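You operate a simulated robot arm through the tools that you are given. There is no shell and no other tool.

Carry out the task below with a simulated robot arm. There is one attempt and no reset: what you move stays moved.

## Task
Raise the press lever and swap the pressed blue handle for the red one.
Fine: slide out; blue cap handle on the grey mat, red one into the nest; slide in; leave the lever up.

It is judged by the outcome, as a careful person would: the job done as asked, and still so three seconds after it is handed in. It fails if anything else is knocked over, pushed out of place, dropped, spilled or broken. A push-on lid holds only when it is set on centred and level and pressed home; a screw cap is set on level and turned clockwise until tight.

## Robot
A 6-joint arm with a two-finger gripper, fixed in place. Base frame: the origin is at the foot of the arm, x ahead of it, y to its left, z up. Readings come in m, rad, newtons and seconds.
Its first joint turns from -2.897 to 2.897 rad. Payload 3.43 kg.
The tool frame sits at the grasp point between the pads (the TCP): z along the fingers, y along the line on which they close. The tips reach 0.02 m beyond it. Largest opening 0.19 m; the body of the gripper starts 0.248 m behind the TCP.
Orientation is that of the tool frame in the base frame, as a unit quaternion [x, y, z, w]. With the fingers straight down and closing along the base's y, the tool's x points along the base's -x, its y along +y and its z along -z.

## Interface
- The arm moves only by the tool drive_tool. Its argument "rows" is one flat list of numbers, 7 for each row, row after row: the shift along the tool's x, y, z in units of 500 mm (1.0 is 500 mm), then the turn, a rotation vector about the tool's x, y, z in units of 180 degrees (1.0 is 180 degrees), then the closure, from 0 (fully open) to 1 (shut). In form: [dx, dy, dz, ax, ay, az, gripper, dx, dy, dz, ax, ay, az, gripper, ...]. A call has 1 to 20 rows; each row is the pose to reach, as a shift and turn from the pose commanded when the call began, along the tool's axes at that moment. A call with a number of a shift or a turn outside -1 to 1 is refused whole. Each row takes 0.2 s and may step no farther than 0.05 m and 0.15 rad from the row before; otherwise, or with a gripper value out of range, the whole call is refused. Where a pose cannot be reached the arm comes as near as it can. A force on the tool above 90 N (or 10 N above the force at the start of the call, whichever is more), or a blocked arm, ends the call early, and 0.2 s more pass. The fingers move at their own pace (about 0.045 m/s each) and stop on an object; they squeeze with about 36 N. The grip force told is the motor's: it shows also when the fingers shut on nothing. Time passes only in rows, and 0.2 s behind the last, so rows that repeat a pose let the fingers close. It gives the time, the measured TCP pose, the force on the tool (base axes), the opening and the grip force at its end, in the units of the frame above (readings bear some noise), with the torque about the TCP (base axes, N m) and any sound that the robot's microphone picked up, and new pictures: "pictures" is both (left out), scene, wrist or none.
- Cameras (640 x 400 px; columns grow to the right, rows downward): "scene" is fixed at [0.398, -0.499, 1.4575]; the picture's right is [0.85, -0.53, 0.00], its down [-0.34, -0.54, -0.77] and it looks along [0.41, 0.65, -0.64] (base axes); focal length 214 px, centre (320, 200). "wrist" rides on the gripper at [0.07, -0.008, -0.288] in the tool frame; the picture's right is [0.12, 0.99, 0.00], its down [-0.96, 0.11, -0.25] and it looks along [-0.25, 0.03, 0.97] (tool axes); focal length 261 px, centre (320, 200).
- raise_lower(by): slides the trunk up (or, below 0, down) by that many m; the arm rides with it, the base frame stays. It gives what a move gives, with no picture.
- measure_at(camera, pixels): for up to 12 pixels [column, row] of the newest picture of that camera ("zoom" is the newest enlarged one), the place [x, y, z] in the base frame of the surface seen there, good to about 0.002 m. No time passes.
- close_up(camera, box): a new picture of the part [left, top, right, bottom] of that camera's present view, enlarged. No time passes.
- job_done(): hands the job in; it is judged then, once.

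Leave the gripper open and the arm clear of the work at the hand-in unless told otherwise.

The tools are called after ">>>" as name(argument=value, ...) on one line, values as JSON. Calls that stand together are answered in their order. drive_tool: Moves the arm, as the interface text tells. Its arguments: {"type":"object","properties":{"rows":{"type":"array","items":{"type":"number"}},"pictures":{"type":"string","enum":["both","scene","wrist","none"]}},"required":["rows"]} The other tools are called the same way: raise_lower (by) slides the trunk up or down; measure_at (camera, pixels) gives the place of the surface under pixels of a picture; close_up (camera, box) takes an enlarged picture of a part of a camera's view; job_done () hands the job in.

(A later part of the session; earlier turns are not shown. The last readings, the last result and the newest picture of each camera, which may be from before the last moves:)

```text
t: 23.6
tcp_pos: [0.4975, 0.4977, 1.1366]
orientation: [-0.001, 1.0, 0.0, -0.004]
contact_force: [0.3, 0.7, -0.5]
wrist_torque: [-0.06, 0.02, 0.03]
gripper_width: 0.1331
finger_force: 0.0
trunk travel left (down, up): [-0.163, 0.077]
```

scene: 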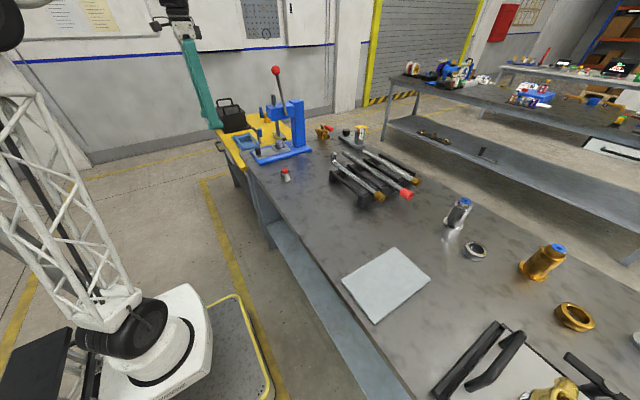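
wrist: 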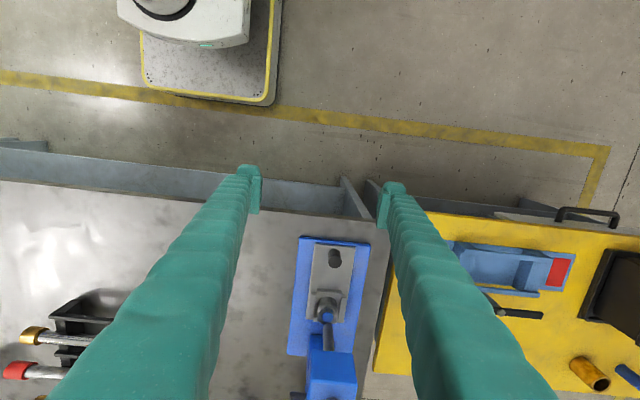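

The tool points down again. I'll zoom in the wrist view on the slide and nest.

>>> close_up(camera="wrist", box=[280, 225, 390, 355])

>>> measure_at(camera="wrist", pixels=[[334, 257], [328, 257], [341, 257], [334, 250], [334, 266], [327, 316], [316, 300], [340, 300], [316, 250], [352, 253], [318, 285], [347, 310]])

```text
3.08 times, centred on (335, 290) of wrist
```

zoom: 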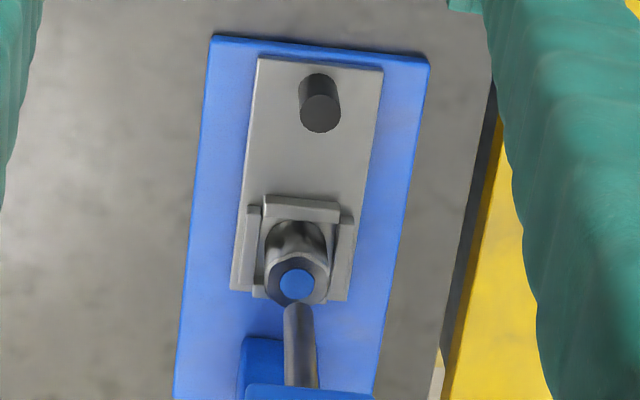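

```text
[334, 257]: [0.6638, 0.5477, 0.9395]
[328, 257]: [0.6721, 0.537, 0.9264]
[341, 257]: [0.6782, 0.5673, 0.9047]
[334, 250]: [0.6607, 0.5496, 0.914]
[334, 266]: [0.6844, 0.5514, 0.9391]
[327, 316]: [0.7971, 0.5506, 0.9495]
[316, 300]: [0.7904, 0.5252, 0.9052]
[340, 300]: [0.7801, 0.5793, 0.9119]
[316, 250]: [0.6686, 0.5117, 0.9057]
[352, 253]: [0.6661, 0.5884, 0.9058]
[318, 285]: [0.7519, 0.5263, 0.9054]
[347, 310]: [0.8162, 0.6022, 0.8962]
```

I'll measure more finely on the enlarged picture: the knob top rim, the nest walls and the part rim.

>>> measure_at(camera="zoom", pixels=[[321, 113], [304, 113], [337, 113], [321, 130], [321, 98], [297, 284], [275, 270], [322, 270], [300, 208], [252, 250], [345, 250], [297, 240]])

>>> measure_at(camera="zoom", pixels=[[265, 60], [380, 72], [232, 288], [345, 298], [215, 40], [428, 58], [300, 160], [272, 285], [324, 290], [298, 222], [268, 215], [333, 215]])

```text
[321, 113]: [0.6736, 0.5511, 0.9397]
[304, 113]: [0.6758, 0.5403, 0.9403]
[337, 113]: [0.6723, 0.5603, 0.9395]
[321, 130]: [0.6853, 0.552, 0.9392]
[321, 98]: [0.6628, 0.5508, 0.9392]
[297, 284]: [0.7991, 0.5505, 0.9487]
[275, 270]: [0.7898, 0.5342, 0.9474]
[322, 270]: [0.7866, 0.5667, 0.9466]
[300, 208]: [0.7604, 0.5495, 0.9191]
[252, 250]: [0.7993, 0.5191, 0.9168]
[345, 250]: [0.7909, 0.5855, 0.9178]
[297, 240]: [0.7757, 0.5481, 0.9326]
```

```text
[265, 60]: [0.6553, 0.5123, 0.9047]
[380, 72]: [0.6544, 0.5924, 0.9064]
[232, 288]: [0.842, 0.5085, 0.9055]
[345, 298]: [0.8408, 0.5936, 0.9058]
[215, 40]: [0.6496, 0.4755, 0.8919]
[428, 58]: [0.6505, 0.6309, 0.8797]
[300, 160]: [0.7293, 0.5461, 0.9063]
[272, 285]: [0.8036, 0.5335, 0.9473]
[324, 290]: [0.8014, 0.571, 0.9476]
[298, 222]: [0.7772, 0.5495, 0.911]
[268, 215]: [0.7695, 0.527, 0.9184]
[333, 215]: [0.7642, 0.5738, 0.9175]
```

The knob centre is (0.674, 0.551) with its top at z=0.94, and the plate top is at 0.906. I'll move above the knob at z≈1.03 with the fingers part-closed and the small tilt corrected.

>>> drive_tool(rows=[-0.071, 0.0213, 0.0421, 0, -0.0025, 0, 0.58, -0.1419, 0.0426, 0.0842, 0, -0.0025, 0, 0.58, -0.2129, 0.064, 0.1262, 0, -0.0025, 0, 0.58, -0.2838, 0.0853, 0.1683, 0, -0.0025, 0, 0.58, -0.3548, 0.1066, 0.2104, 0, -0.0025, 0, 0.58, -0.3548, 0.1066, 0.2104, 0, -0.0025, 0, 0.58], pictures="both")

>>> close_up(camera="wrist", box=[250, 140, 390, 300])

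```text
t: 25.0
tcp_pos: [0.6722, 0.5487, 1.0337]
orientation: [0.0, 1.0, 0.0, 0.0]
contact_force: [0.6, 0.7, -0.9]
wrist_torque: [-0.02, 0.07, 0.0]
gripper_width: 0.0799
finger_force: 0.1
trunk travel left (down, up): [-0.163, 0.077]
```

scene: 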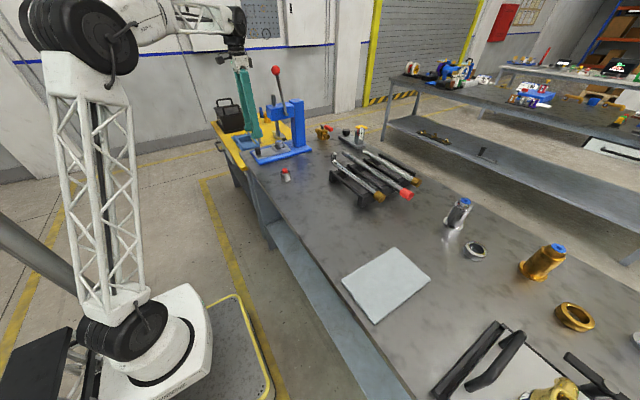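
wrist: 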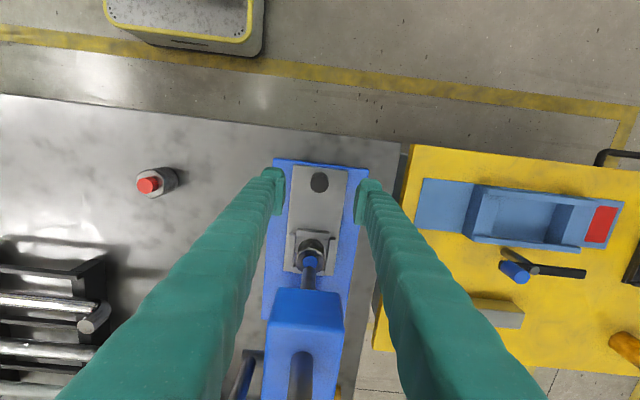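

```text
2.50 times, centred on (320, 220) of wrist
```

zoom: 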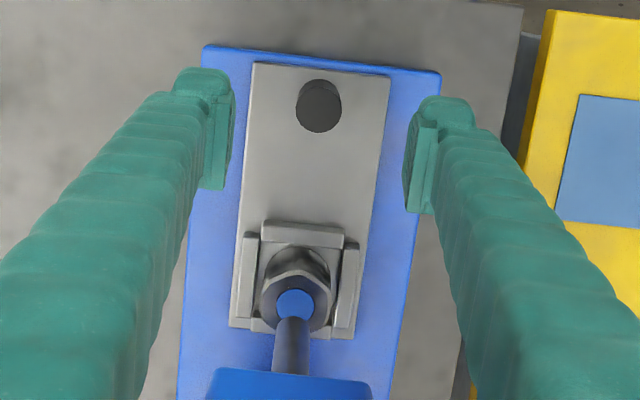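

I'll re-measure the knob, nest and part from this closer view.

>>> measure_at(camera="zoom", pixels=[[318, 108], [300, 108], [338, 108], [318, 90], [318, 126], [296, 305], [264, 295], [328, 305], [302, 228], [245, 280], [350, 280], [296, 270]])

```text
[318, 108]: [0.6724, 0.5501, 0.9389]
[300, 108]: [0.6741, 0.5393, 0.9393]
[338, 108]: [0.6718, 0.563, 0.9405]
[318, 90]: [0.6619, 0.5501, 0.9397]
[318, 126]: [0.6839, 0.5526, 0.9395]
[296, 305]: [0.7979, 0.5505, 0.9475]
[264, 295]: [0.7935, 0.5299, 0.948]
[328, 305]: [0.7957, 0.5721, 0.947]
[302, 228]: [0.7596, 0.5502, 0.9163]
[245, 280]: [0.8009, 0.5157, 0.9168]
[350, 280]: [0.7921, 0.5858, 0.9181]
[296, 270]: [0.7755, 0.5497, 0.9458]
```

The knob centre is at (0.673, 0.551). I'll descend to z≈0.934, where the tips sit 8 mm above the plate, then close on the knob.

>>> drive_tool(rows=[-0.0016, 0.0044, 0.0665, 0, 0, 0, 0.58, -0.0016, 0.0044, 0.133, 0, 0, 0, 0.58, -0.0016, 0.0044, 0.1994, 0, 0, 0, 0.58, -0.0016, 0.0044, 0.1994, 0, 0, 0, 0.58, -0.0016, 0.0044, 0.1994, 0, 0, 0, 1, -0.0016, 0.0044, 0.1994, 0, 0, 0, 1, -0.0016, 0.0044, 0.1994, 0, 0, 0, 1, -0.0016, 0.0044, 0.1994, 0, 0, 0, 1, -0.0016, 0.0044, 0.1994, 0, 0, 0, 1], pictures="both")

>>> close_up(camera="wrist", box=[250, 140, 390, 300])

```text
t: 27.0
tcp_pos: [0.6748, 0.5503, 0.9348]
orientation: [0.001, 1.0, 0.0, 0.001]
contact_force: [-3.0, -39.6, -5.8]
wrist_torque: [-0.29, 0.09, -0.06]
gripper_width: 0.0267
finger_force: 45.4
trunk travel left (down, up): [-0.163, 0.077]
```

scene: 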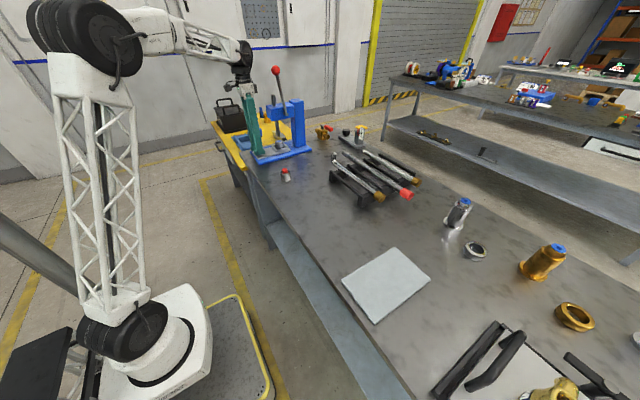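
wrist: 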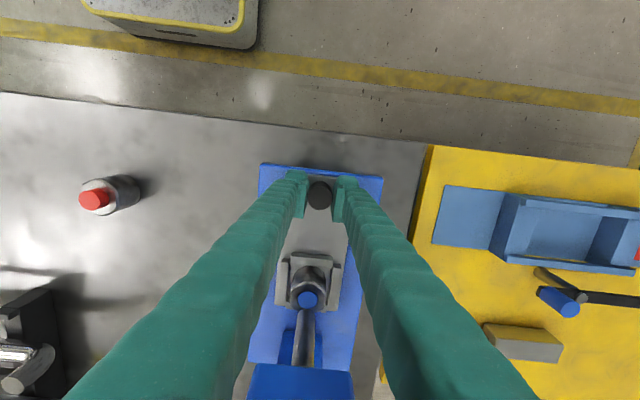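

```text
2.50 times, centred on (320, 220) of wrist
```

zoom: 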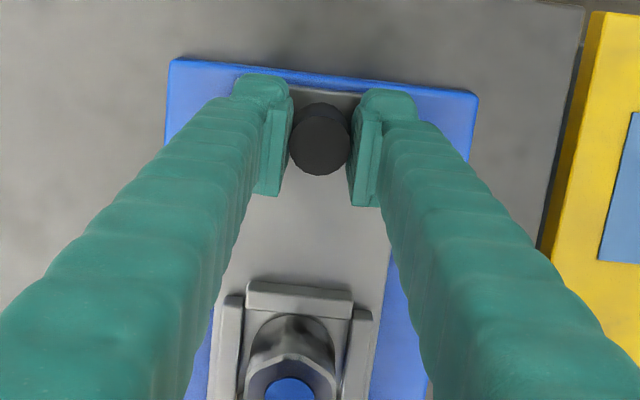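

I'm gripping the knob, but there is a −40 N side load, so the knob sits slightly toward −y. I'll shift the hand 2 mm to −y to relieve it.

>>> drive_tool(rows=[0, -0.002, 0, 0, 0, 0, 1, 0, -0.004, 0, 0, 0, 0, 1, 0, -0.004, 0, 0, 0, 0, 1], pictures="none")

```text
t: 27.8
tcp_pos: [0.6751, 0.5499, 0.9343]
orientation: [-0.001, 1.0, 0.0, 0.001]
contact_force: [-3.3, -40.8, 1.6]
wrist_torque: [-0.39, -0.07, 0.04]
gripper_width: 0.0266
finger_force: 45.5
trunk travel left (down, up): [-0.163, 0.077]
```

Unchanged, so it seems only the −y finger is loaded. I'll shift a further 2 mm.

>>> drive_tool(rows=[0, -0.002, 0, 0, 0, 0, 1, 0, -0.004, 0, 0, 0, 0, 1, 0, -0.004, 0, 0, 0, 0, 1], pictures="wrist")

>>> close_up(camera="wrist", box=[290, 160, 350, 230])

```text
t: 28.6
tcp_pos: [0.6741, 0.5511, 0.9349]
orientation: [0.0, 1.0, 0.001, 0.002]
contact_force: [-2.0, -21.7, 15.2]
wrist_torque: [-0.16, 0.12, 0.02]
gripper_width: 0.0265
finger_force: 44.5
trunk travel left (down, up): [-0.163, 0.077]
```

wrist: 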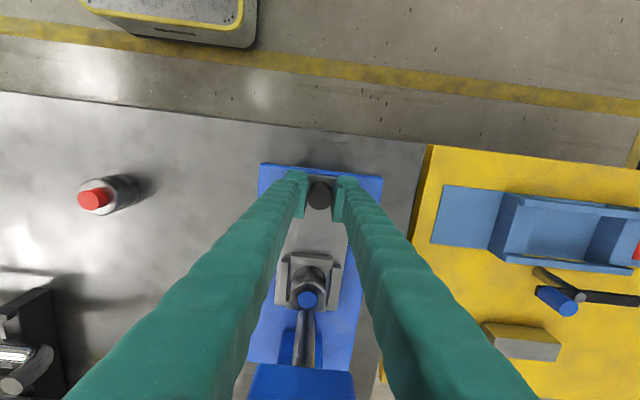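

```text
5.71 times, centred on (320, 195) of wrist
```

zoom: 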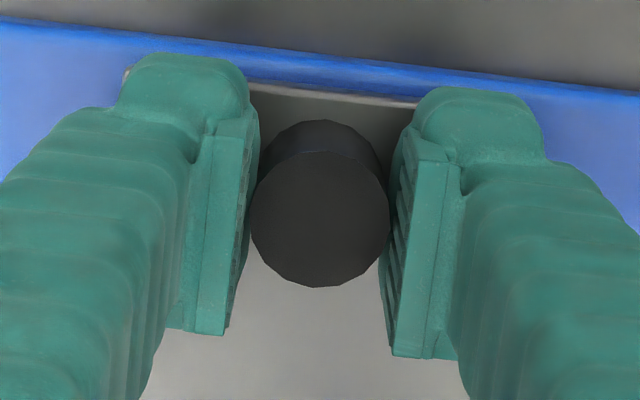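

The side load has halved. One more 2 mm shift, then I'll begin a gentle pull along −x.

>>> drive_tool(rows=[0, -0.002, 0, 0, 0, 0, 1, 0, -0.004, 0, 0, 0, 0, 1, 0, -0.004, 0, 0, 0, 0, 1], pictures="none")

```text
t: 29.4
tcp_pos: [0.6751, 0.5504, 0.9351]
orientation: [0.0, 1.0, 0.002, 0.002]
contact_force: [0.2, 19.6, 29.0]
wrist_torque: [0.26, -0.04, 0.01]
gripper_width: 0.0269
finger_force: 45.0
trunk travel left (down, up): [-0.163, 0.077]
```

That slightly overshot: +20 N in y and +29 N in z. I'll back off 1 mm in y and lift 2 mm.

>>> drive_tool(rows=[0, 0.001, -0.002, 0, 0, 0, 1, 0, 0.002, -0.004, 0, 0, 0, 1, 0, 0.002, -0.004, 0, 0, 0, 1], pictures="none")

```text
t: 30.2
tcp_pos: [0.6764, 0.5493, 0.9357]
orientation: [0.0, 1.0, 0.001, 0.001]
contact_force: [-0.6, 33.3, 18.5]
wrist_torque: [0.4, 0.13, -0.01]
gripper_width: 0.0267
finger_force: 45.1
trunk travel left (down, up): [-0.163, 0.077]
```

The readings are sticky from grip friction. I'll open slightly to release the stress and read the true pose.

>>> drive_tool(rows=[0, 0, 0, 0, 0, 0, 0.76, 0, 0, 0, 0, 0, 0, 0.76, 0, 0, 0, 0, 0, 0, 0.76], pictures="wrist")

>>> close_up(camera="wrist", box=[290, 160, 350, 230])

```text
t: 31.0
tcp_pos: [0.6753, 0.5481, 0.9338]
orientation: [0.0, 1.0, 0.0, 0.001]
contact_force: [-0.1, -0.7, -0.4]
wrist_torque: [-0.01, 0.0, 0.04]
gripper_width: 0.0455
finger_force: 0.0
trunk travel left (down, up): [-0.163, 0.077]
```

wrist: 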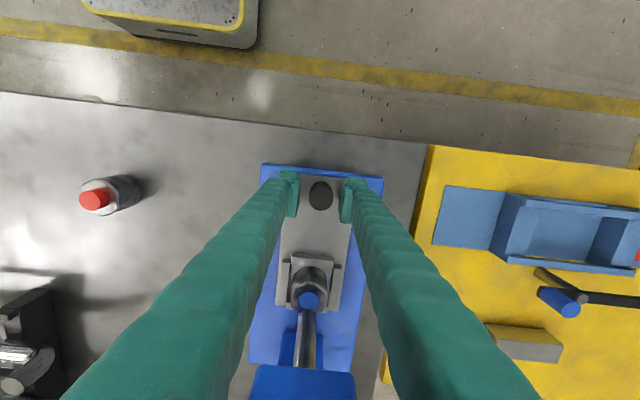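

```text
5.71 times, centred on (320, 195) of wrist
```

zoom: 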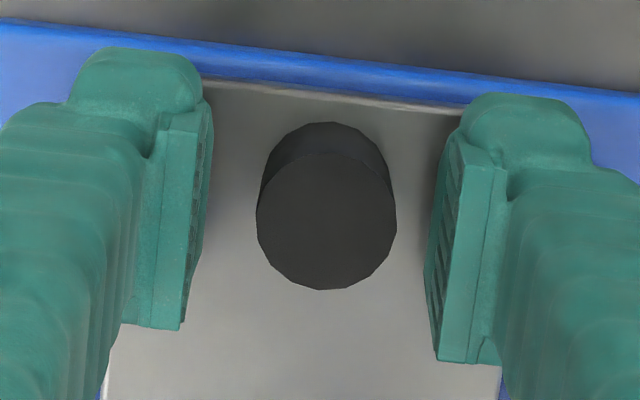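

The knob is about 1.4 mm to the +y side of the pad centre (zoom 326 vs 319). I'll shift by that and re-close.

>>> drive_tool(rows=[0, 0.0027, 0, 0, 0, 0, 0.76, 0, 0.0027, 0, 0, 0, 0, 0.76, 0, 0.0027, 0, 0, 0, 0, 1, 0, 0.0027, 0, 0, 0, 0, 1, 0, 0.0027, 0, 0, 0, 0, 1, 0, 0.0027, 0, 0, 0, 0, 1], pictures="none")

```text
t: 32.4
tcp_pos: [0.6746, 0.55, 0.9345]
orientation: [0.0, 1.0, 0.0, 0.001]
contact_force: [0.8, 4.9, -0.8]
wrist_torque: [0.0, -0.04, -0.02]
gripper_width: 0.0264
finger_force: 44.6
trunk travel left (down, up): [-0.163, 0.077]
```

Now balanced, with only about 5 N. I'll pull the slide out along −x, first 30 mm.

>>> drive_tool(rows=[0.01, 0, 0, 0, 0, 0, 1, 0.02, 0, 0, 0, 0, 0, 1, 0.03, 0, 0, 0, 0, 0, 1, 0.04, 0, 0, 0, 0, 0, 1, 0.05, 0, 0, 0, 0, 0, 1, 0.06, 0, 0, 0, 0, 0, 1], pictures="scene")

>>> close_up(camera="scene", box=[240, 80, 320, 170])

```text
t: 33.8
tcp_pos: [0.6456, 0.5498, 0.9349]
orientation: [0.0, 1.0, 0.0, 0.001]
contact_force: [-0.4, 11.1, 3.4]
wrist_torque: [0.1, -0.15, -0.02]
gripper_width: 0.0266
finger_force: 44.3
trunk travel left (down, up): [-0.163, 0.077]
```

scene: 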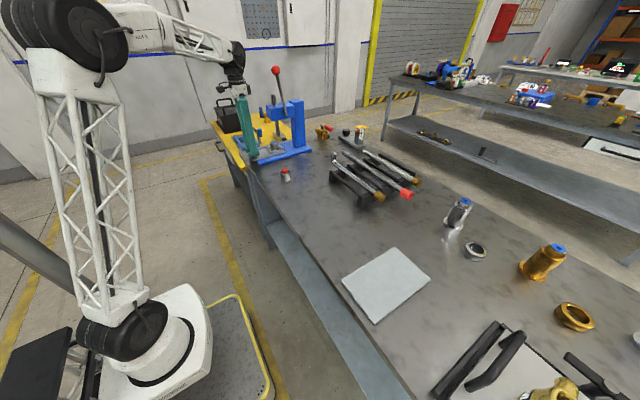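

```text
4.44 times, centred on (280, 125) of scene
```

zoom: 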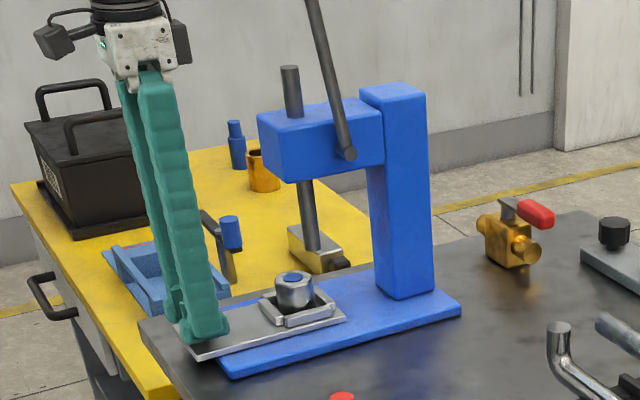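

The slide moves freely, with no pull resistance, and the nest travels with it. I'll pull another 30 mm and watch for a stop.

>>> drive_tool(rows=[0.01, 0, 0, 0, 0, 0, 1, 0.02, 0, 0, 0, 0, 0, 1, 0.03, 0, 0, 0, 0, 0, 1, 0.04, 0, 0, 0, 0, 0, 1, 0.05, 0, 0, 0, 0, 0, 1, 0.06, 0, 0, 0, 0, 0, 1], pictures="both")

>>> close_up(camera="scene", box=[240, 80, 320, 170])

```text
t: 35.2
tcp_pos: [0.6144, 0.55, 0.9333]
orientation: [0.001, 1.0, 0.0, 0.001]
contact_force: [0.7, 7.3, 11.8]
wrist_torque: [0.09, -0.05, 0.0]
gripper_width: 0.0266
finger_force: 45.2
trunk travel left (down, up): [-0.163, 0.077]
```

scene: 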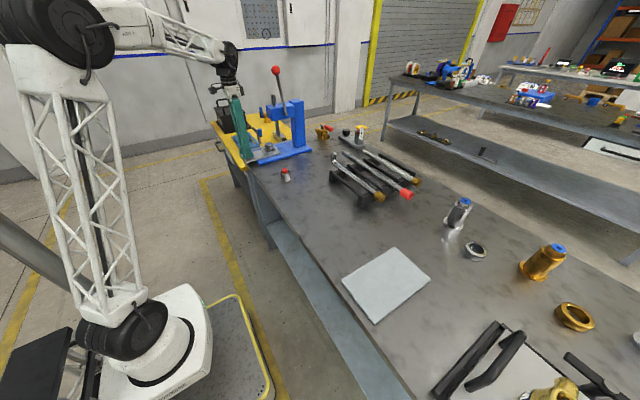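
wrist: 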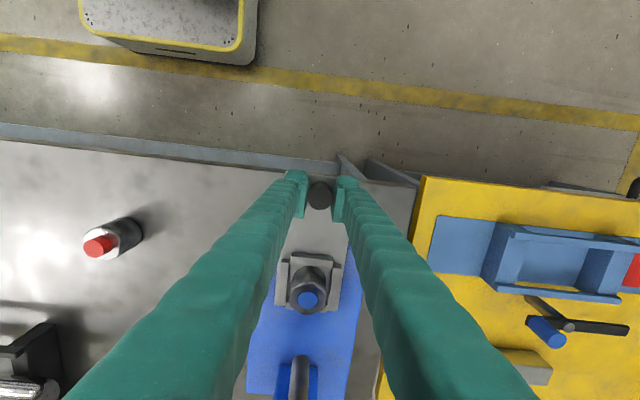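

```text
4.44 times, centred on (280, 125) of scene
```

zoom: 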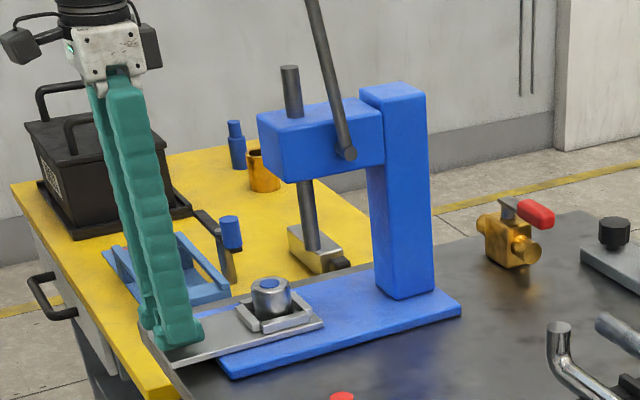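

60 mm out with still no stop. I'll continue in 10 mm rows and look for a rise in force.

>>> drive_tool(rows=[0.01, 0, -0.002, 0, 0, 0, 1, 0.02, 0, -0.002, 0, 0, 0, 1, 0.03, 0, -0.002, 0, 0, 0, 1, 0.04, 0, -0.002, 0, 0, 0, 1], pictures="scene")

>>> close_up(camera="scene", box=[240, 80, 320, 170])

```text
t: 36.2
tcp_pos: [0.5956, 0.5503, 0.9337]
orientation: [0.001, 1.0, 0.0, 0.001]
contact_force: [-0.8, 2.0, -1.2]
wrist_torque: [0.02, -0.04, 0.05]
gripper_width: 0.0267
finger_force: 44.9
trunk travel left (down, up): [-0.163, 0.077]
```

scene: 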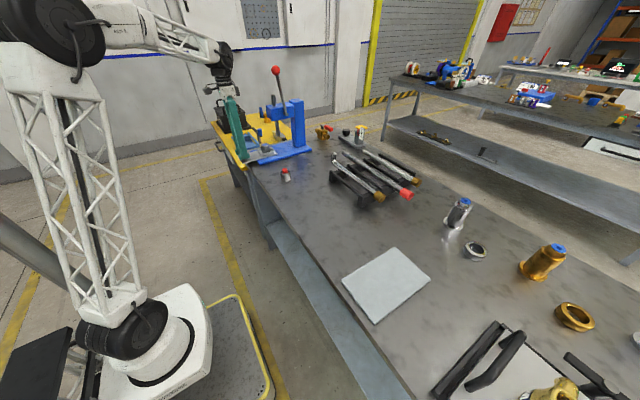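

```text
4.44 times, centred on (280, 125) of scene
```

zoom: 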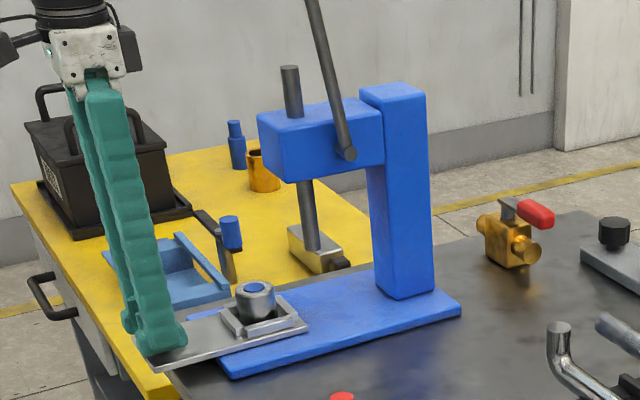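

80 mm out and no force. One more 20 mm pull will give comfortable clearance from the ram.

>>> drive_tool(rows=[0.01, 0, 0, 0, 0, 0, 1, 0.02, 0, 0, 0, 0, 0, 1, 0.03, 0, 0, 0, 0, 0, 1, 0.04, 0, 0, 0, 0, 0, 1], pictures="both")

>>> close_up(camera="scene", box=[240, 80, 320, 170])

```text
t: 37.2
tcp_pos: [0.5768, 0.5498, 0.9337]
orientation: [0.0, 1.0, -0.001, 0.0]
contact_force: [-0.2, 0.9, -12.0]
wrist_torque: [-0.02, -0.08, -0.05]
gripper_width: 0.0267
finger_force: 44.2
trunk travel left (down, up): [-0.163, 0.077]
```

scene: 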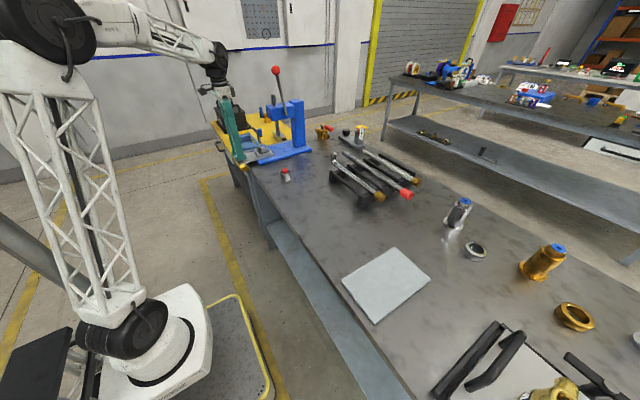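
wrist: 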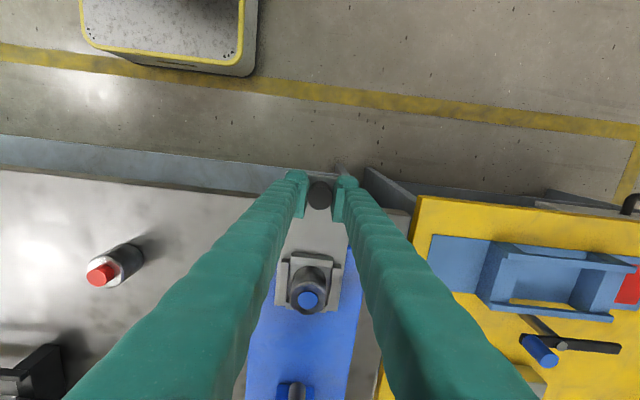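

```text
4.44 times, centred on (280, 125) of scene
```

zoom: 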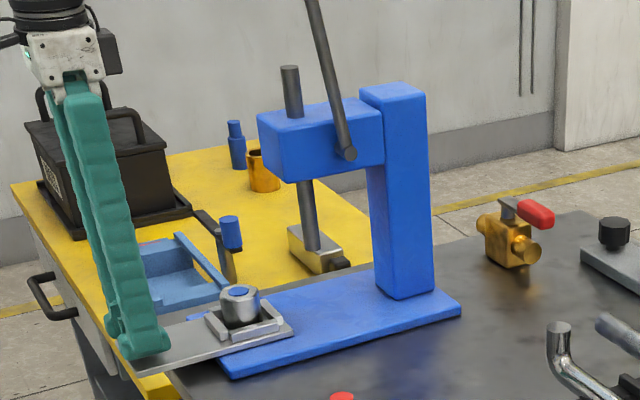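

98 mm out; the part is now at about x≈0.70, well clear of the ram. I'll release the knob and lift straight up.

>>> drive_tool(rows=[0, 0, 0.001, 0, 0, 0, 0.65, 0, 0, 0.001, 0, 0, 0, 0.65, 0, 0, 0.001, 0, 0, 0, 0.65, 0, 0, 0.001, 0, 0, 0, 0.65, 0, 0, -0.07, 0, 0, 0, 0.55, 0, 0, -0.14, 0, 0, 0, 0.55, 0, 0, -0.22, 0, 0, 0, 0.55, 0, 0, -0.22, 0, 0, 0, 0.55], pictures="both")

>>> close_up(camera="wrist", box=[250, 160, 390, 320])

```text
t: 39.0
tcp_pos: [0.5756, 0.5495, 1.0481]
orientation: [0.0, 1.0, 0.0, 0.001]
contact_force: [0.4, -0.2, -0.7]
wrist_torque: [-0.01, 0.01, -0.01]
gripper_width: 0.0854
finger_force: 0.0
trunk travel left (down, up): [-0.163, 0.077]
```

scene: 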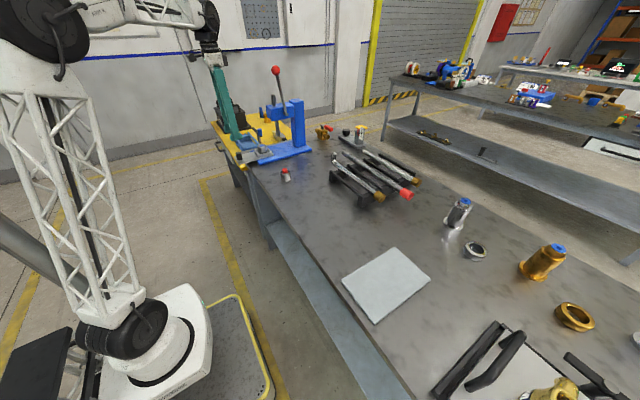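
wrist: 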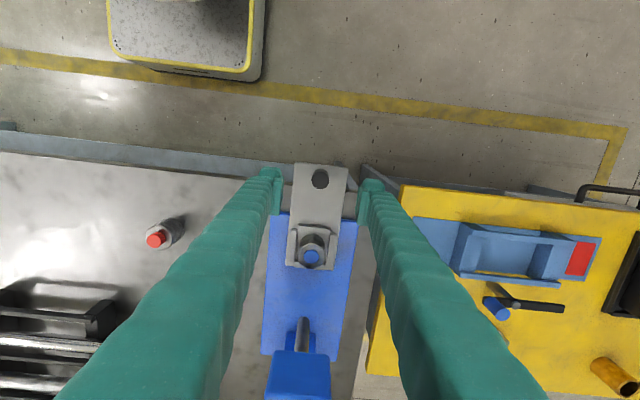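

```text
2.50 times, centred on (320, 240) of wrist
```

zoom: 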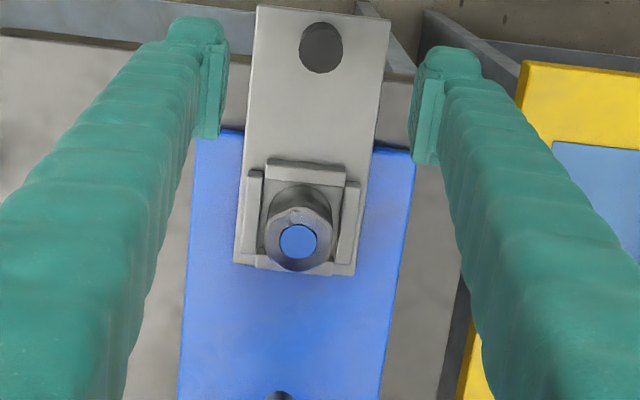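

The slide stays put. I'll measure the part and nest now.

>>> measure_at(camera="zoom", pixels=[[298, 242], [270, 240], [327, 242], [298, 265], [298, 218], [305, 168], [246, 220], [350, 225], [290, 270], [320, 45], [300, 195], [285, 190]])

```text
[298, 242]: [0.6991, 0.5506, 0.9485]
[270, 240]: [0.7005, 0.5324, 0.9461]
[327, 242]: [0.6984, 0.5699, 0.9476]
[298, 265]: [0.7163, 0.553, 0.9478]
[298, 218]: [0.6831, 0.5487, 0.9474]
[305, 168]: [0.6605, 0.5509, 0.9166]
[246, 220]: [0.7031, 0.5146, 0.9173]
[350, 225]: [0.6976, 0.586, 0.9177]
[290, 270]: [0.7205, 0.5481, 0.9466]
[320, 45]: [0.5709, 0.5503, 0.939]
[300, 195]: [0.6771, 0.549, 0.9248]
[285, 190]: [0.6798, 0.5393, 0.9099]
```

The part centre is about (0.6995, 0.550) with its top at z 0.948, and the nest walls' top is at 0.917. I'll move above it at z≈1.03.

>>> drive_tool(rows=[-0.0826, 0, 0.012, 0, 0, 0, 0.55, -0.1652, 0, 0.024, 0, 0, 0, 0.55, -0.2478, 0, 0.036, 0, 0, 0, 0.55, -0.2478, 0, 0.036, 0, 0, 0, 0.55], pictures="both")

>>> close_up(camera="wrist", box=[260, 140, 380, 260])

>>> close_up(camera="scene", box=[240, 90, 300, 170])

```text
t: 40.0
tcp_pos: [0.7006, 0.55, 1.0282]
orientation: [0.0, 1.0, 0.0, 0.001]
contact_force: [0.8, 0.9, -1.2]
wrist_torque: [-0.04, 0.05, -0.01]
gripper_width: 0.0854
finger_force: 0.1
trunk travel left (down, up): [-0.163, 0.077]
```

scene: 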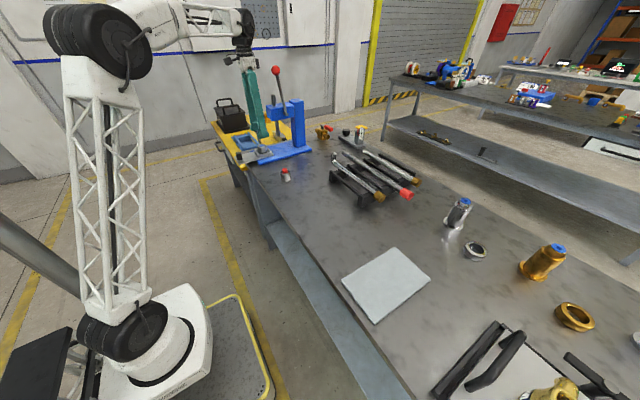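
wrist: 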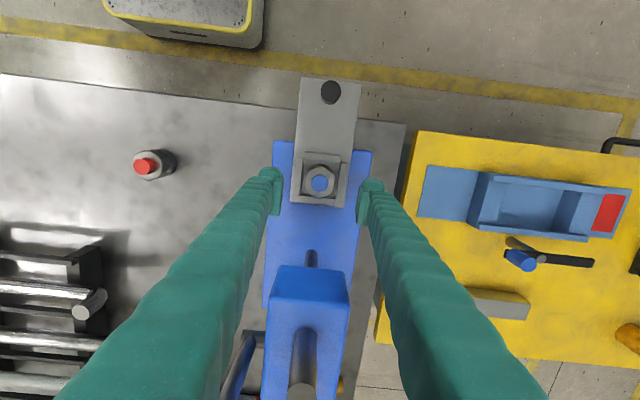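

```text
3.33 times, centred on (320, 200) of wrist
```

zoom: 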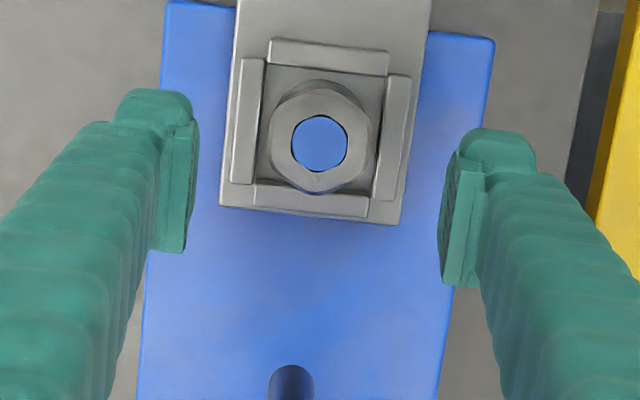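

```text
5.00 times, centred on (270, 130) of scene
```

zoom: 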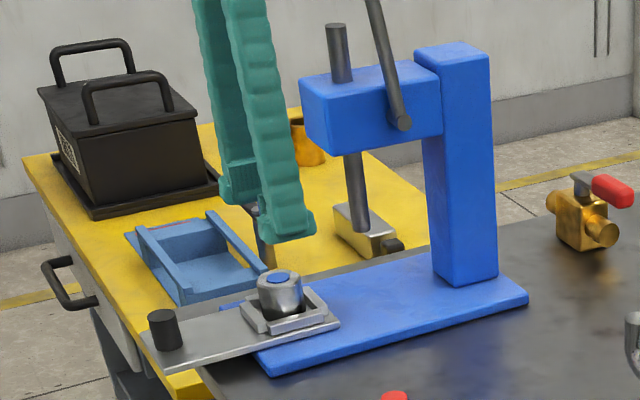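

The nest is a square pocket with four walls around the part. I'll enlarge it and measure the pocket edges and part for later placement.

>>> close_up(camera="wrist", box=[285, 145, 360, 215])

>>> measure_at(camera="wrist", pixels=[[320, 184], [305, 182], [336, 185], [320, 170], [320, 195]])

```text
5.71 times, centred on (322, 180) of wrist
```

zoom: 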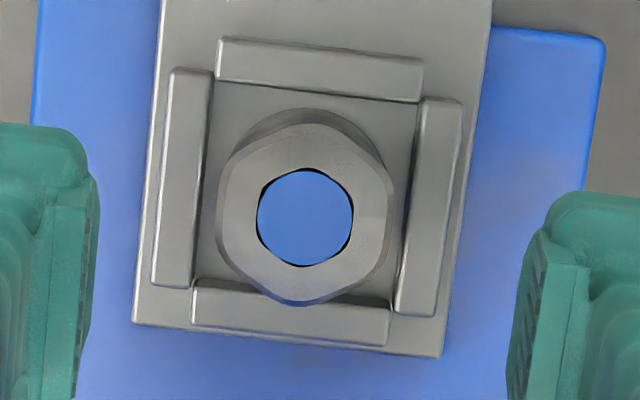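

```text
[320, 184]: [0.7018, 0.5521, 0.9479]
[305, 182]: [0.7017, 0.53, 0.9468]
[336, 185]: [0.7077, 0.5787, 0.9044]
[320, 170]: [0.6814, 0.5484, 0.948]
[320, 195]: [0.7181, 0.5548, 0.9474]
```

I'll measure wall edges and the part rim in this enlargement.

>>> measure_at(camera="zoom", pixels=[[200, 180], [165, 180], [414, 200], [448, 200], [320, 84], [320, 50], [300, 325], [210, 292], [305, 215], [305, 130], [305, 298], [225, 210]])

>>> measure_at(camera="zoom", pixels=[[388, 215], [380, 160], [240, 150], [230, 130], [400, 130], [215, 260], [395, 290], [305, 240], [280, 215], [330, 215]])

```text
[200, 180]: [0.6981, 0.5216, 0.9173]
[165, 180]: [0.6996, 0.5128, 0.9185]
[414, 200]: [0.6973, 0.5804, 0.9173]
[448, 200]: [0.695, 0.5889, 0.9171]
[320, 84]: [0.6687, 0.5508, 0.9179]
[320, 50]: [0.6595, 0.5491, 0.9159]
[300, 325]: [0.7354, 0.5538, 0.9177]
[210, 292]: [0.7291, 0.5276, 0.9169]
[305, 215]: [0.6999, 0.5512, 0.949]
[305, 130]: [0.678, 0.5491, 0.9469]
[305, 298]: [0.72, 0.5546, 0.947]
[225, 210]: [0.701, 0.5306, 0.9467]
```

```text
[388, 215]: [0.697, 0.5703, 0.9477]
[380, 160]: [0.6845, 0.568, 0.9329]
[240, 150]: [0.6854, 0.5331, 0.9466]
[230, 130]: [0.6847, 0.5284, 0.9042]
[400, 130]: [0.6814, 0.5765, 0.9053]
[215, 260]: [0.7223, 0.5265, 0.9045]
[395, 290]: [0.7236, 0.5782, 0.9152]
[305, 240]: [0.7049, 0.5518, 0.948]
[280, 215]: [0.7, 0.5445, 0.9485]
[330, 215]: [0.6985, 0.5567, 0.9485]
```

The pocket is about 58 mm square and centred with the part (about 42 mm diameter, centre (0.699, 0.5500)). I'll descend to z≈0.942, with the tips just above the wall tops, and grip the part.

>>> drive_tool(rows=[0.002, 0, 0.058, 0, 0, 0, 0.55, 0.002, 0, 0.116, 0, 0, 0, 0.55, 0.002, 0, 0.1724, 0, 0, 0, 0.55, 0.002, 0, 0.1724, 0, 0, 0, 0.55], pictures="both")

>>> close_up(camera="wrist", box=[270, 140, 370, 260])

>>> close_up(camera="scene", box=[240, 110, 300, 170])

```text
t: 41.0
tcp_pos: [0.6995, 0.5504, 0.9418]
orientation: [0.0, 1.0, 0.0, 0.001]
contact_force: [0.0, -0.5, -0.8]
wrist_torque: [0.0, -0.01, -0.01]
gripper_width: 0.0855
finger_force: 0.1
trunk travel left (down, up): [-0.163, 0.077]
```

scene: 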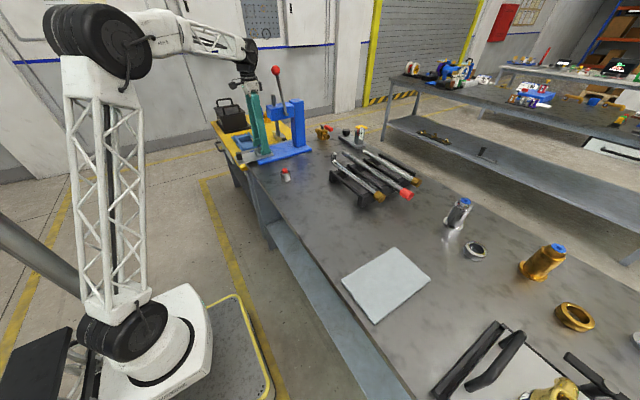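
wrist: 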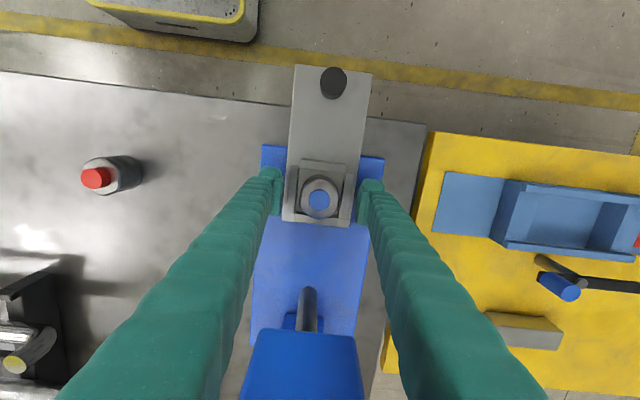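

```text
3.33 times, centred on (320, 200) of wrist
```

zoom: 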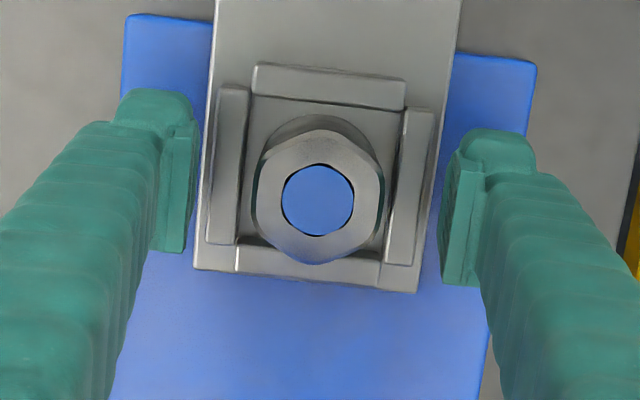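

```text
6.67 times, centred on (270, 140) of scene
```

zoom: 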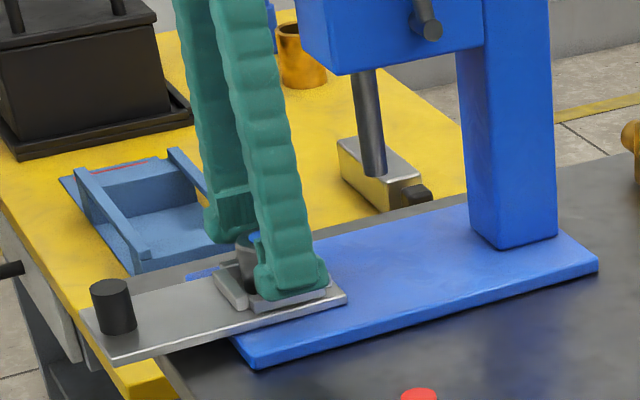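

The part is centred between the pads (318 vs mid 319 in the zoom). Closing now.

>>> drive_tool(rows=[0, 0, 0, 0, 0, 0, 1, 0, 0, 0, 0, 0, 0, 1, 0, 0, 0, 0, 0, 0, 1, 0, 0, 0, 0, 0, 0, 1, 0, 0, 0, 0, 0, 0, 1], pictures="wrist")

>>> close_up(camera="wrist", box=[270, 140, 370, 260])

```text
t: 42.2
tcp_pos: [0.7002, 0.5499, 0.9419]
orientation: [0.0, 1.0, 0.0, 0.001]
contact_force: [0.2, -1.1, 5.6]
wrist_torque: [-0.01, -0.01, 0.01]
gripper_width: 0.043
finger_force: 35.9
trunk travel left (down, up): [-0.163, 0.077]
```

wrist: 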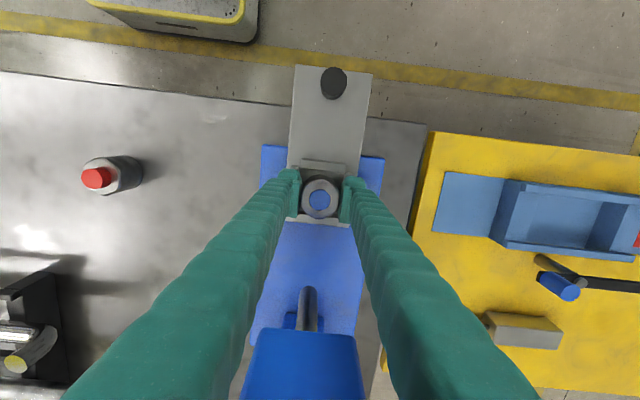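

```text
3.33 times, centred on (320, 200) of wrist
```

zoom: 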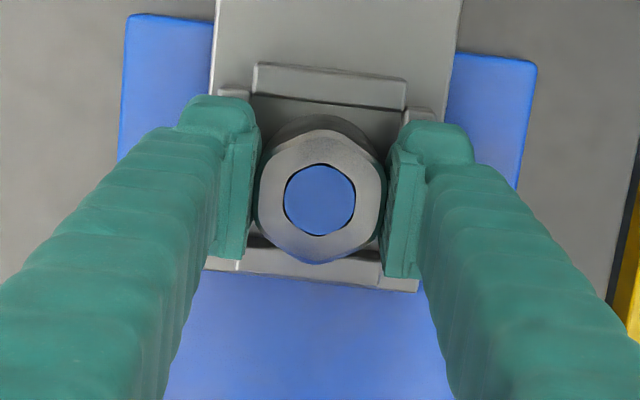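

Firm, balanced grip with a width of 0.043 m. I'll lift the blue part straight up to z≈1.10.

>>> drive_tool(rows=[0, 0, -0.015, 0, 0, 0, 1, 0, 0, -0.03, 0, 0, 0, 1, 0, 0, -0.06, 0, 0, 0, 1, 0, 0, -0.12, 0, 0, 0, 1, 0, 0, -0.18, 0, 0, 0, 1, 0, 0, -0.24, 0, 0, 0, 1, 0, 0, -0.3, 0, 0, 0, 1, 0, 0, -0.316, 0, 0, 0, 1], pictures="both")

>>> close_up(camera="scene", box=[230, 80, 310, 170])

```text
t: 44.0
tcp_pos: [0.6994, 0.5483, 1.0992]
orientation: [0.0, 1.0, 0.001, 0.0]
contact_force: [0.1, 0.7, -2.3]
wrist_torque: [0.0, 0.04, 0.01]
gripper_width: 0.0429
finger_force: 35.6
trunk travel left (down, up): [-0.163, 0.077]
```

scene: 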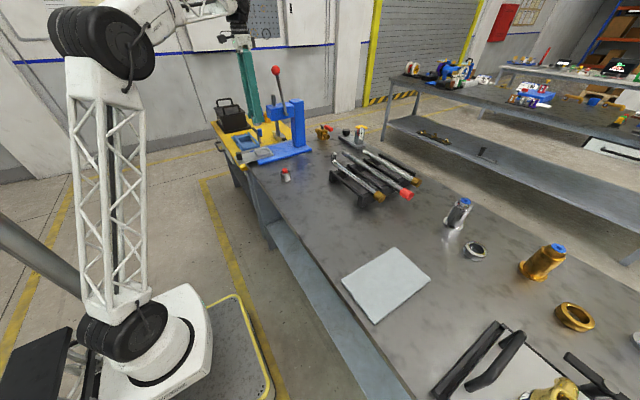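
wrist: 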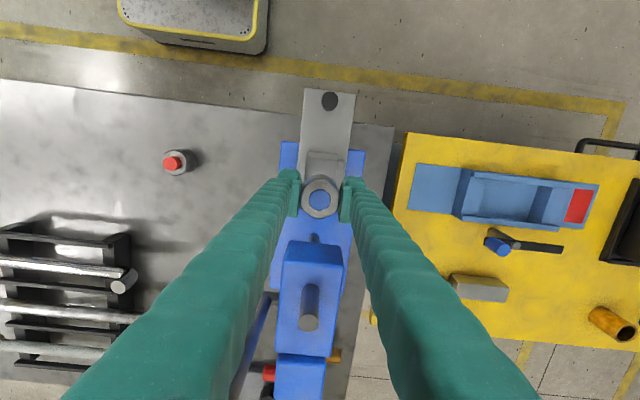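

```text
4.44 times, centred on (270, 125) of scene
```

zoom: 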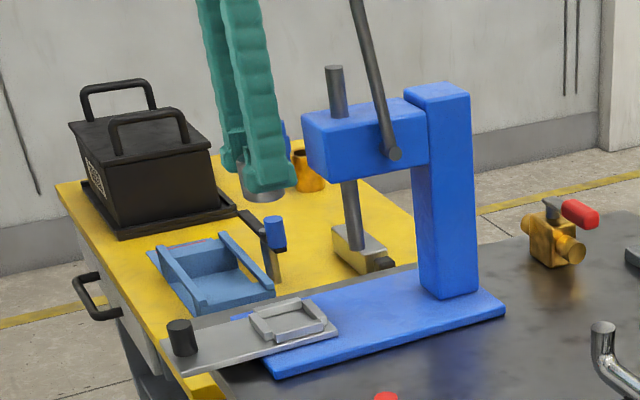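

The blue part is out and the nest is empty. I'll look at and measure the mat.

>>> close_up(camera="scene", box=[320, 230, 450, 340])

>>> measure_at(camera="scene", pixels=[[385, 283], [346, 280], [392, 250], [427, 278], [378, 321], [370, 290], [400, 280], [330, 290], [300, 230]])

```text
3.64 times, centred on (385, 285) of scene
```

zoom: 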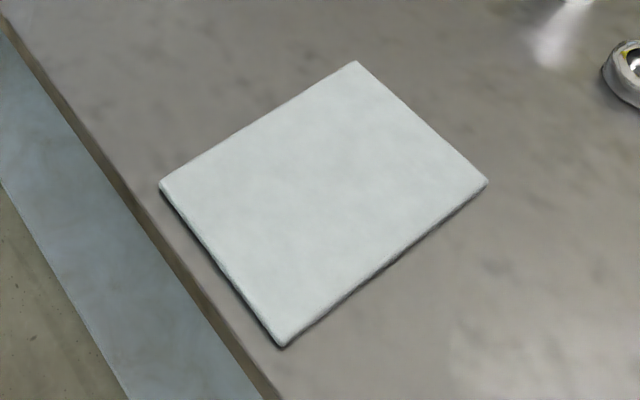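

```text
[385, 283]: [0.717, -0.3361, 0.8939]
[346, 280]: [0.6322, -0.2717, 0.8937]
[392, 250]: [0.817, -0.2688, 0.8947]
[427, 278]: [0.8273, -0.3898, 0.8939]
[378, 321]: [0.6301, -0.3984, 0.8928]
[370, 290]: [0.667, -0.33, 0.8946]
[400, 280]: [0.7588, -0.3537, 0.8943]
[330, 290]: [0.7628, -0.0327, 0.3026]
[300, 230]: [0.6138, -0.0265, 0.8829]
```

The mat spans x 0.625–0.835, y −0.40 to −0.265, with its top at z 0.894. I'll carry the blue part at z≈1.10, first away from the press and then along −y.

>>> drive_tool(rows=[0.06, -0.04, 0, 0, 0, 0, 1, 0.12, -0.1, 0, 0, 0, 0, 1, 0.14, -0.18, 0, 0, 0, 0, 1, 0.14, -0.268, 0, 0, 0, 0, 1, 0.14, -0.356, 0, 0, 0, 0, 1, 0.14, -0.444, 0, 0, 0, 0, 1, 0.14, -0.532, 0, 0, 0, 0, 1, 0.14, -0.62, 0, 0, 0, 0, 1, 0.14, -0.708, 0, 0, 0, 0, 1, 0.14, -0.796, 0, 0, 0, 0, 1, 0.14, -0.884, 0, 0, 0, 0, 1, 0.14, -0.96, 0, 0, 0, 0, 1], pictures="scene")

```text
t: 46.6
tcp_pos: [0.6251, 0.068, 1.0982]
orientation: [0.0, 1.0, 0.0, 0.001]
contact_force: [0.0, 0.1, -1.5]
wrist_torque: [-0.16, 0.01, 0.03]
gripper_width: 0.0428
finger_force: 35.8
trunk travel left (down, up): [-0.163, 0.077]
```

scene: 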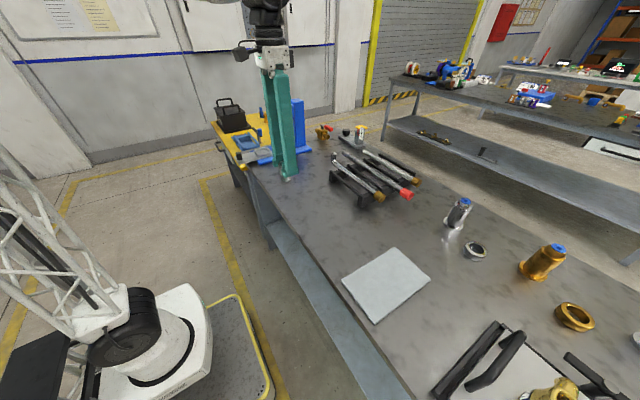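

Part held steady. I'll continue to above the mat centre at about (0.725, −0.333).

>>> drive_tool(rows=[-0.01, -0.06, 0, 0, 0, 0, 1, -0.03, -0.14, 0, 0, 0, 0, 1, -0.05, -0.225, 0, 0, 0, 0, 1, -0.075, -0.312, 0, 0, 0, 0, 1, -0.1, -0.4, 0, 0, 0, 0, 1, -0.125, -0.488, 0, 0, 0, 0, 1, -0.15, -0.576, 0, 0, 0, 0, 1, -0.175, -0.664, 0, 0, 0, 0, 1, -0.195, -0.75, 0, 0, 0, 0, 1, -0.2, -0.802, 0, 0, 0, 0, 1, -0.2, -0.802, 0, 0, 0, 0, 1], pictures="both")

```text
t: 49.0
tcp_pos: [0.7286, -0.334, 1.0989]
orientation: [0.0, 1.0, 0.0, 0.001]
contact_force: [0.0, -0.2, -1.0]
wrist_torque: [0.02, 0.06, 0.0]
gripper_width: 0.0427
finger_force: 36.4
trunk travel left (down, up): [-0.163, 0.077]
```

scene: 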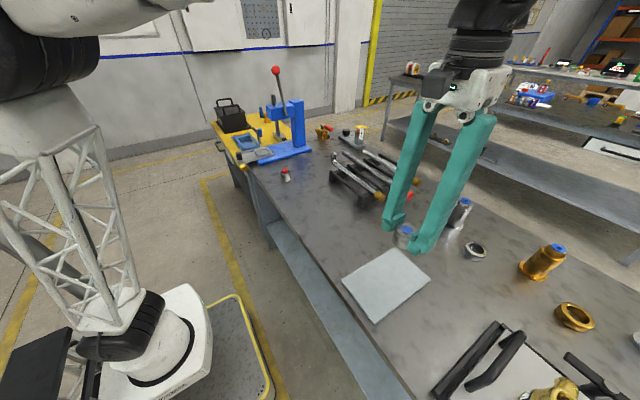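
wrist: 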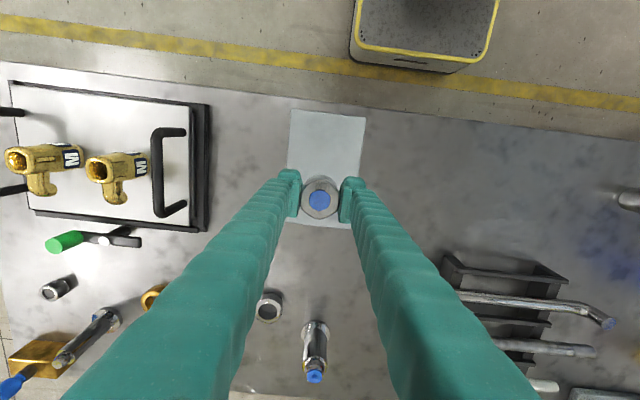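

The part is over the mat centre. I'll descend to about 5 mm above touchdown.

>>> drive_tool(rows=[0, 0, 0.06, 0, 0, 0, 1, 0, 0, 0.14, 0, 0, 0, 1, 0, 0, 0.22, 0, 0, 0, 1, 0, 0, 0.29, 0, 0, 0, 1, 0, 0, 0.324, 0, 0, 0, 1, 0, 0, 0.324, 0, 0, 0, 1], pictures="both")

>>> close_up(camera="scene", box=[330, 220, 450, 340])

```text
t: 50.4
tcp_pos: [0.7278, -0.3328, 0.9363]
orientation: [-0.001, 1.0, 0.001, 0.0]
contact_force: [0.5, 0.3, -2.2]
wrist_torque: [0.03, -0.03, 0.0]
gripper_width: 0.0428
finger_force: 36.4
trunk travel left (down, up): [-0.163, 0.077]
```

scene: 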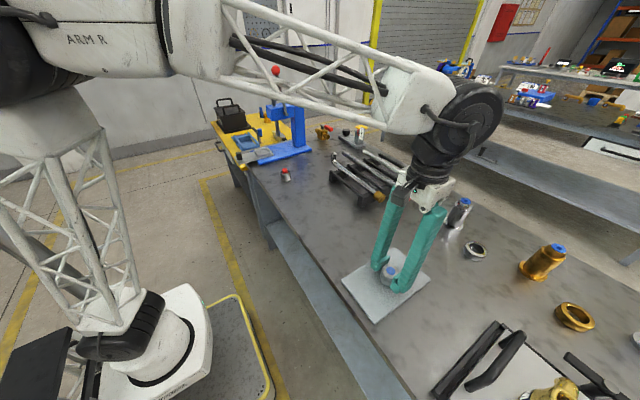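
wrist: 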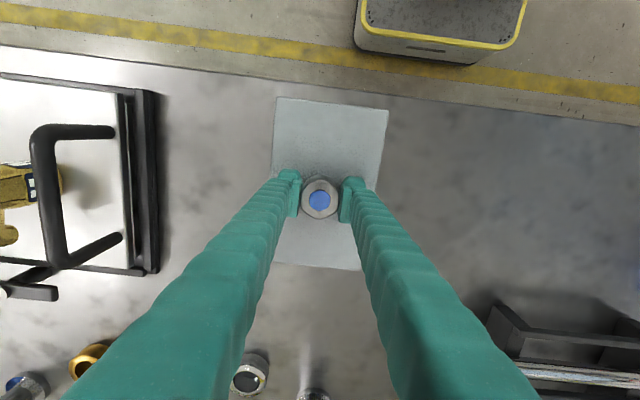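

```text
3.33 times, centred on (390, 280) of scene
```

zoom: 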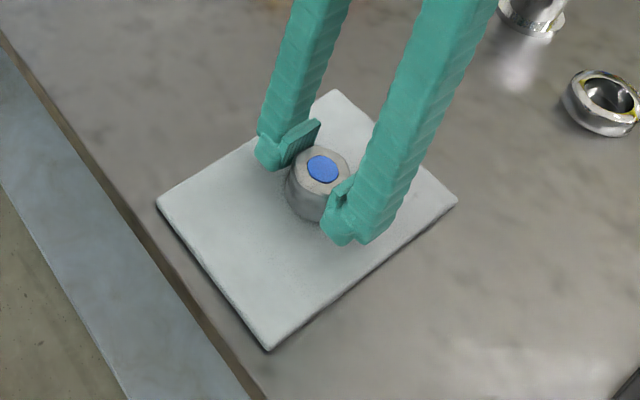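

The part is just above the mat. I'll lower 3 mm slowly and read the force.

>>> drive_tool(rows=[0, 0, 0.002, 0, 0, 0, 1, 0, 0, 0.004, 0, 0, 0, 1, 0, 0, 0.006, 0, 0, 0, 1], pictures="none")

```text
t: 51.2
tcp_pos: [0.7291, -0.3311, 0.9333]
orientation: [0.0, 1.0, -0.001, 0.001]
contact_force: [0.8, 0.5, -2.4]
wrist_torque: [-0.02, 0.03, 0.01]
gripper_width: 0.0429
finger_force: 36.1
trunk travel left (down, up): [-0.163, 0.077]
```

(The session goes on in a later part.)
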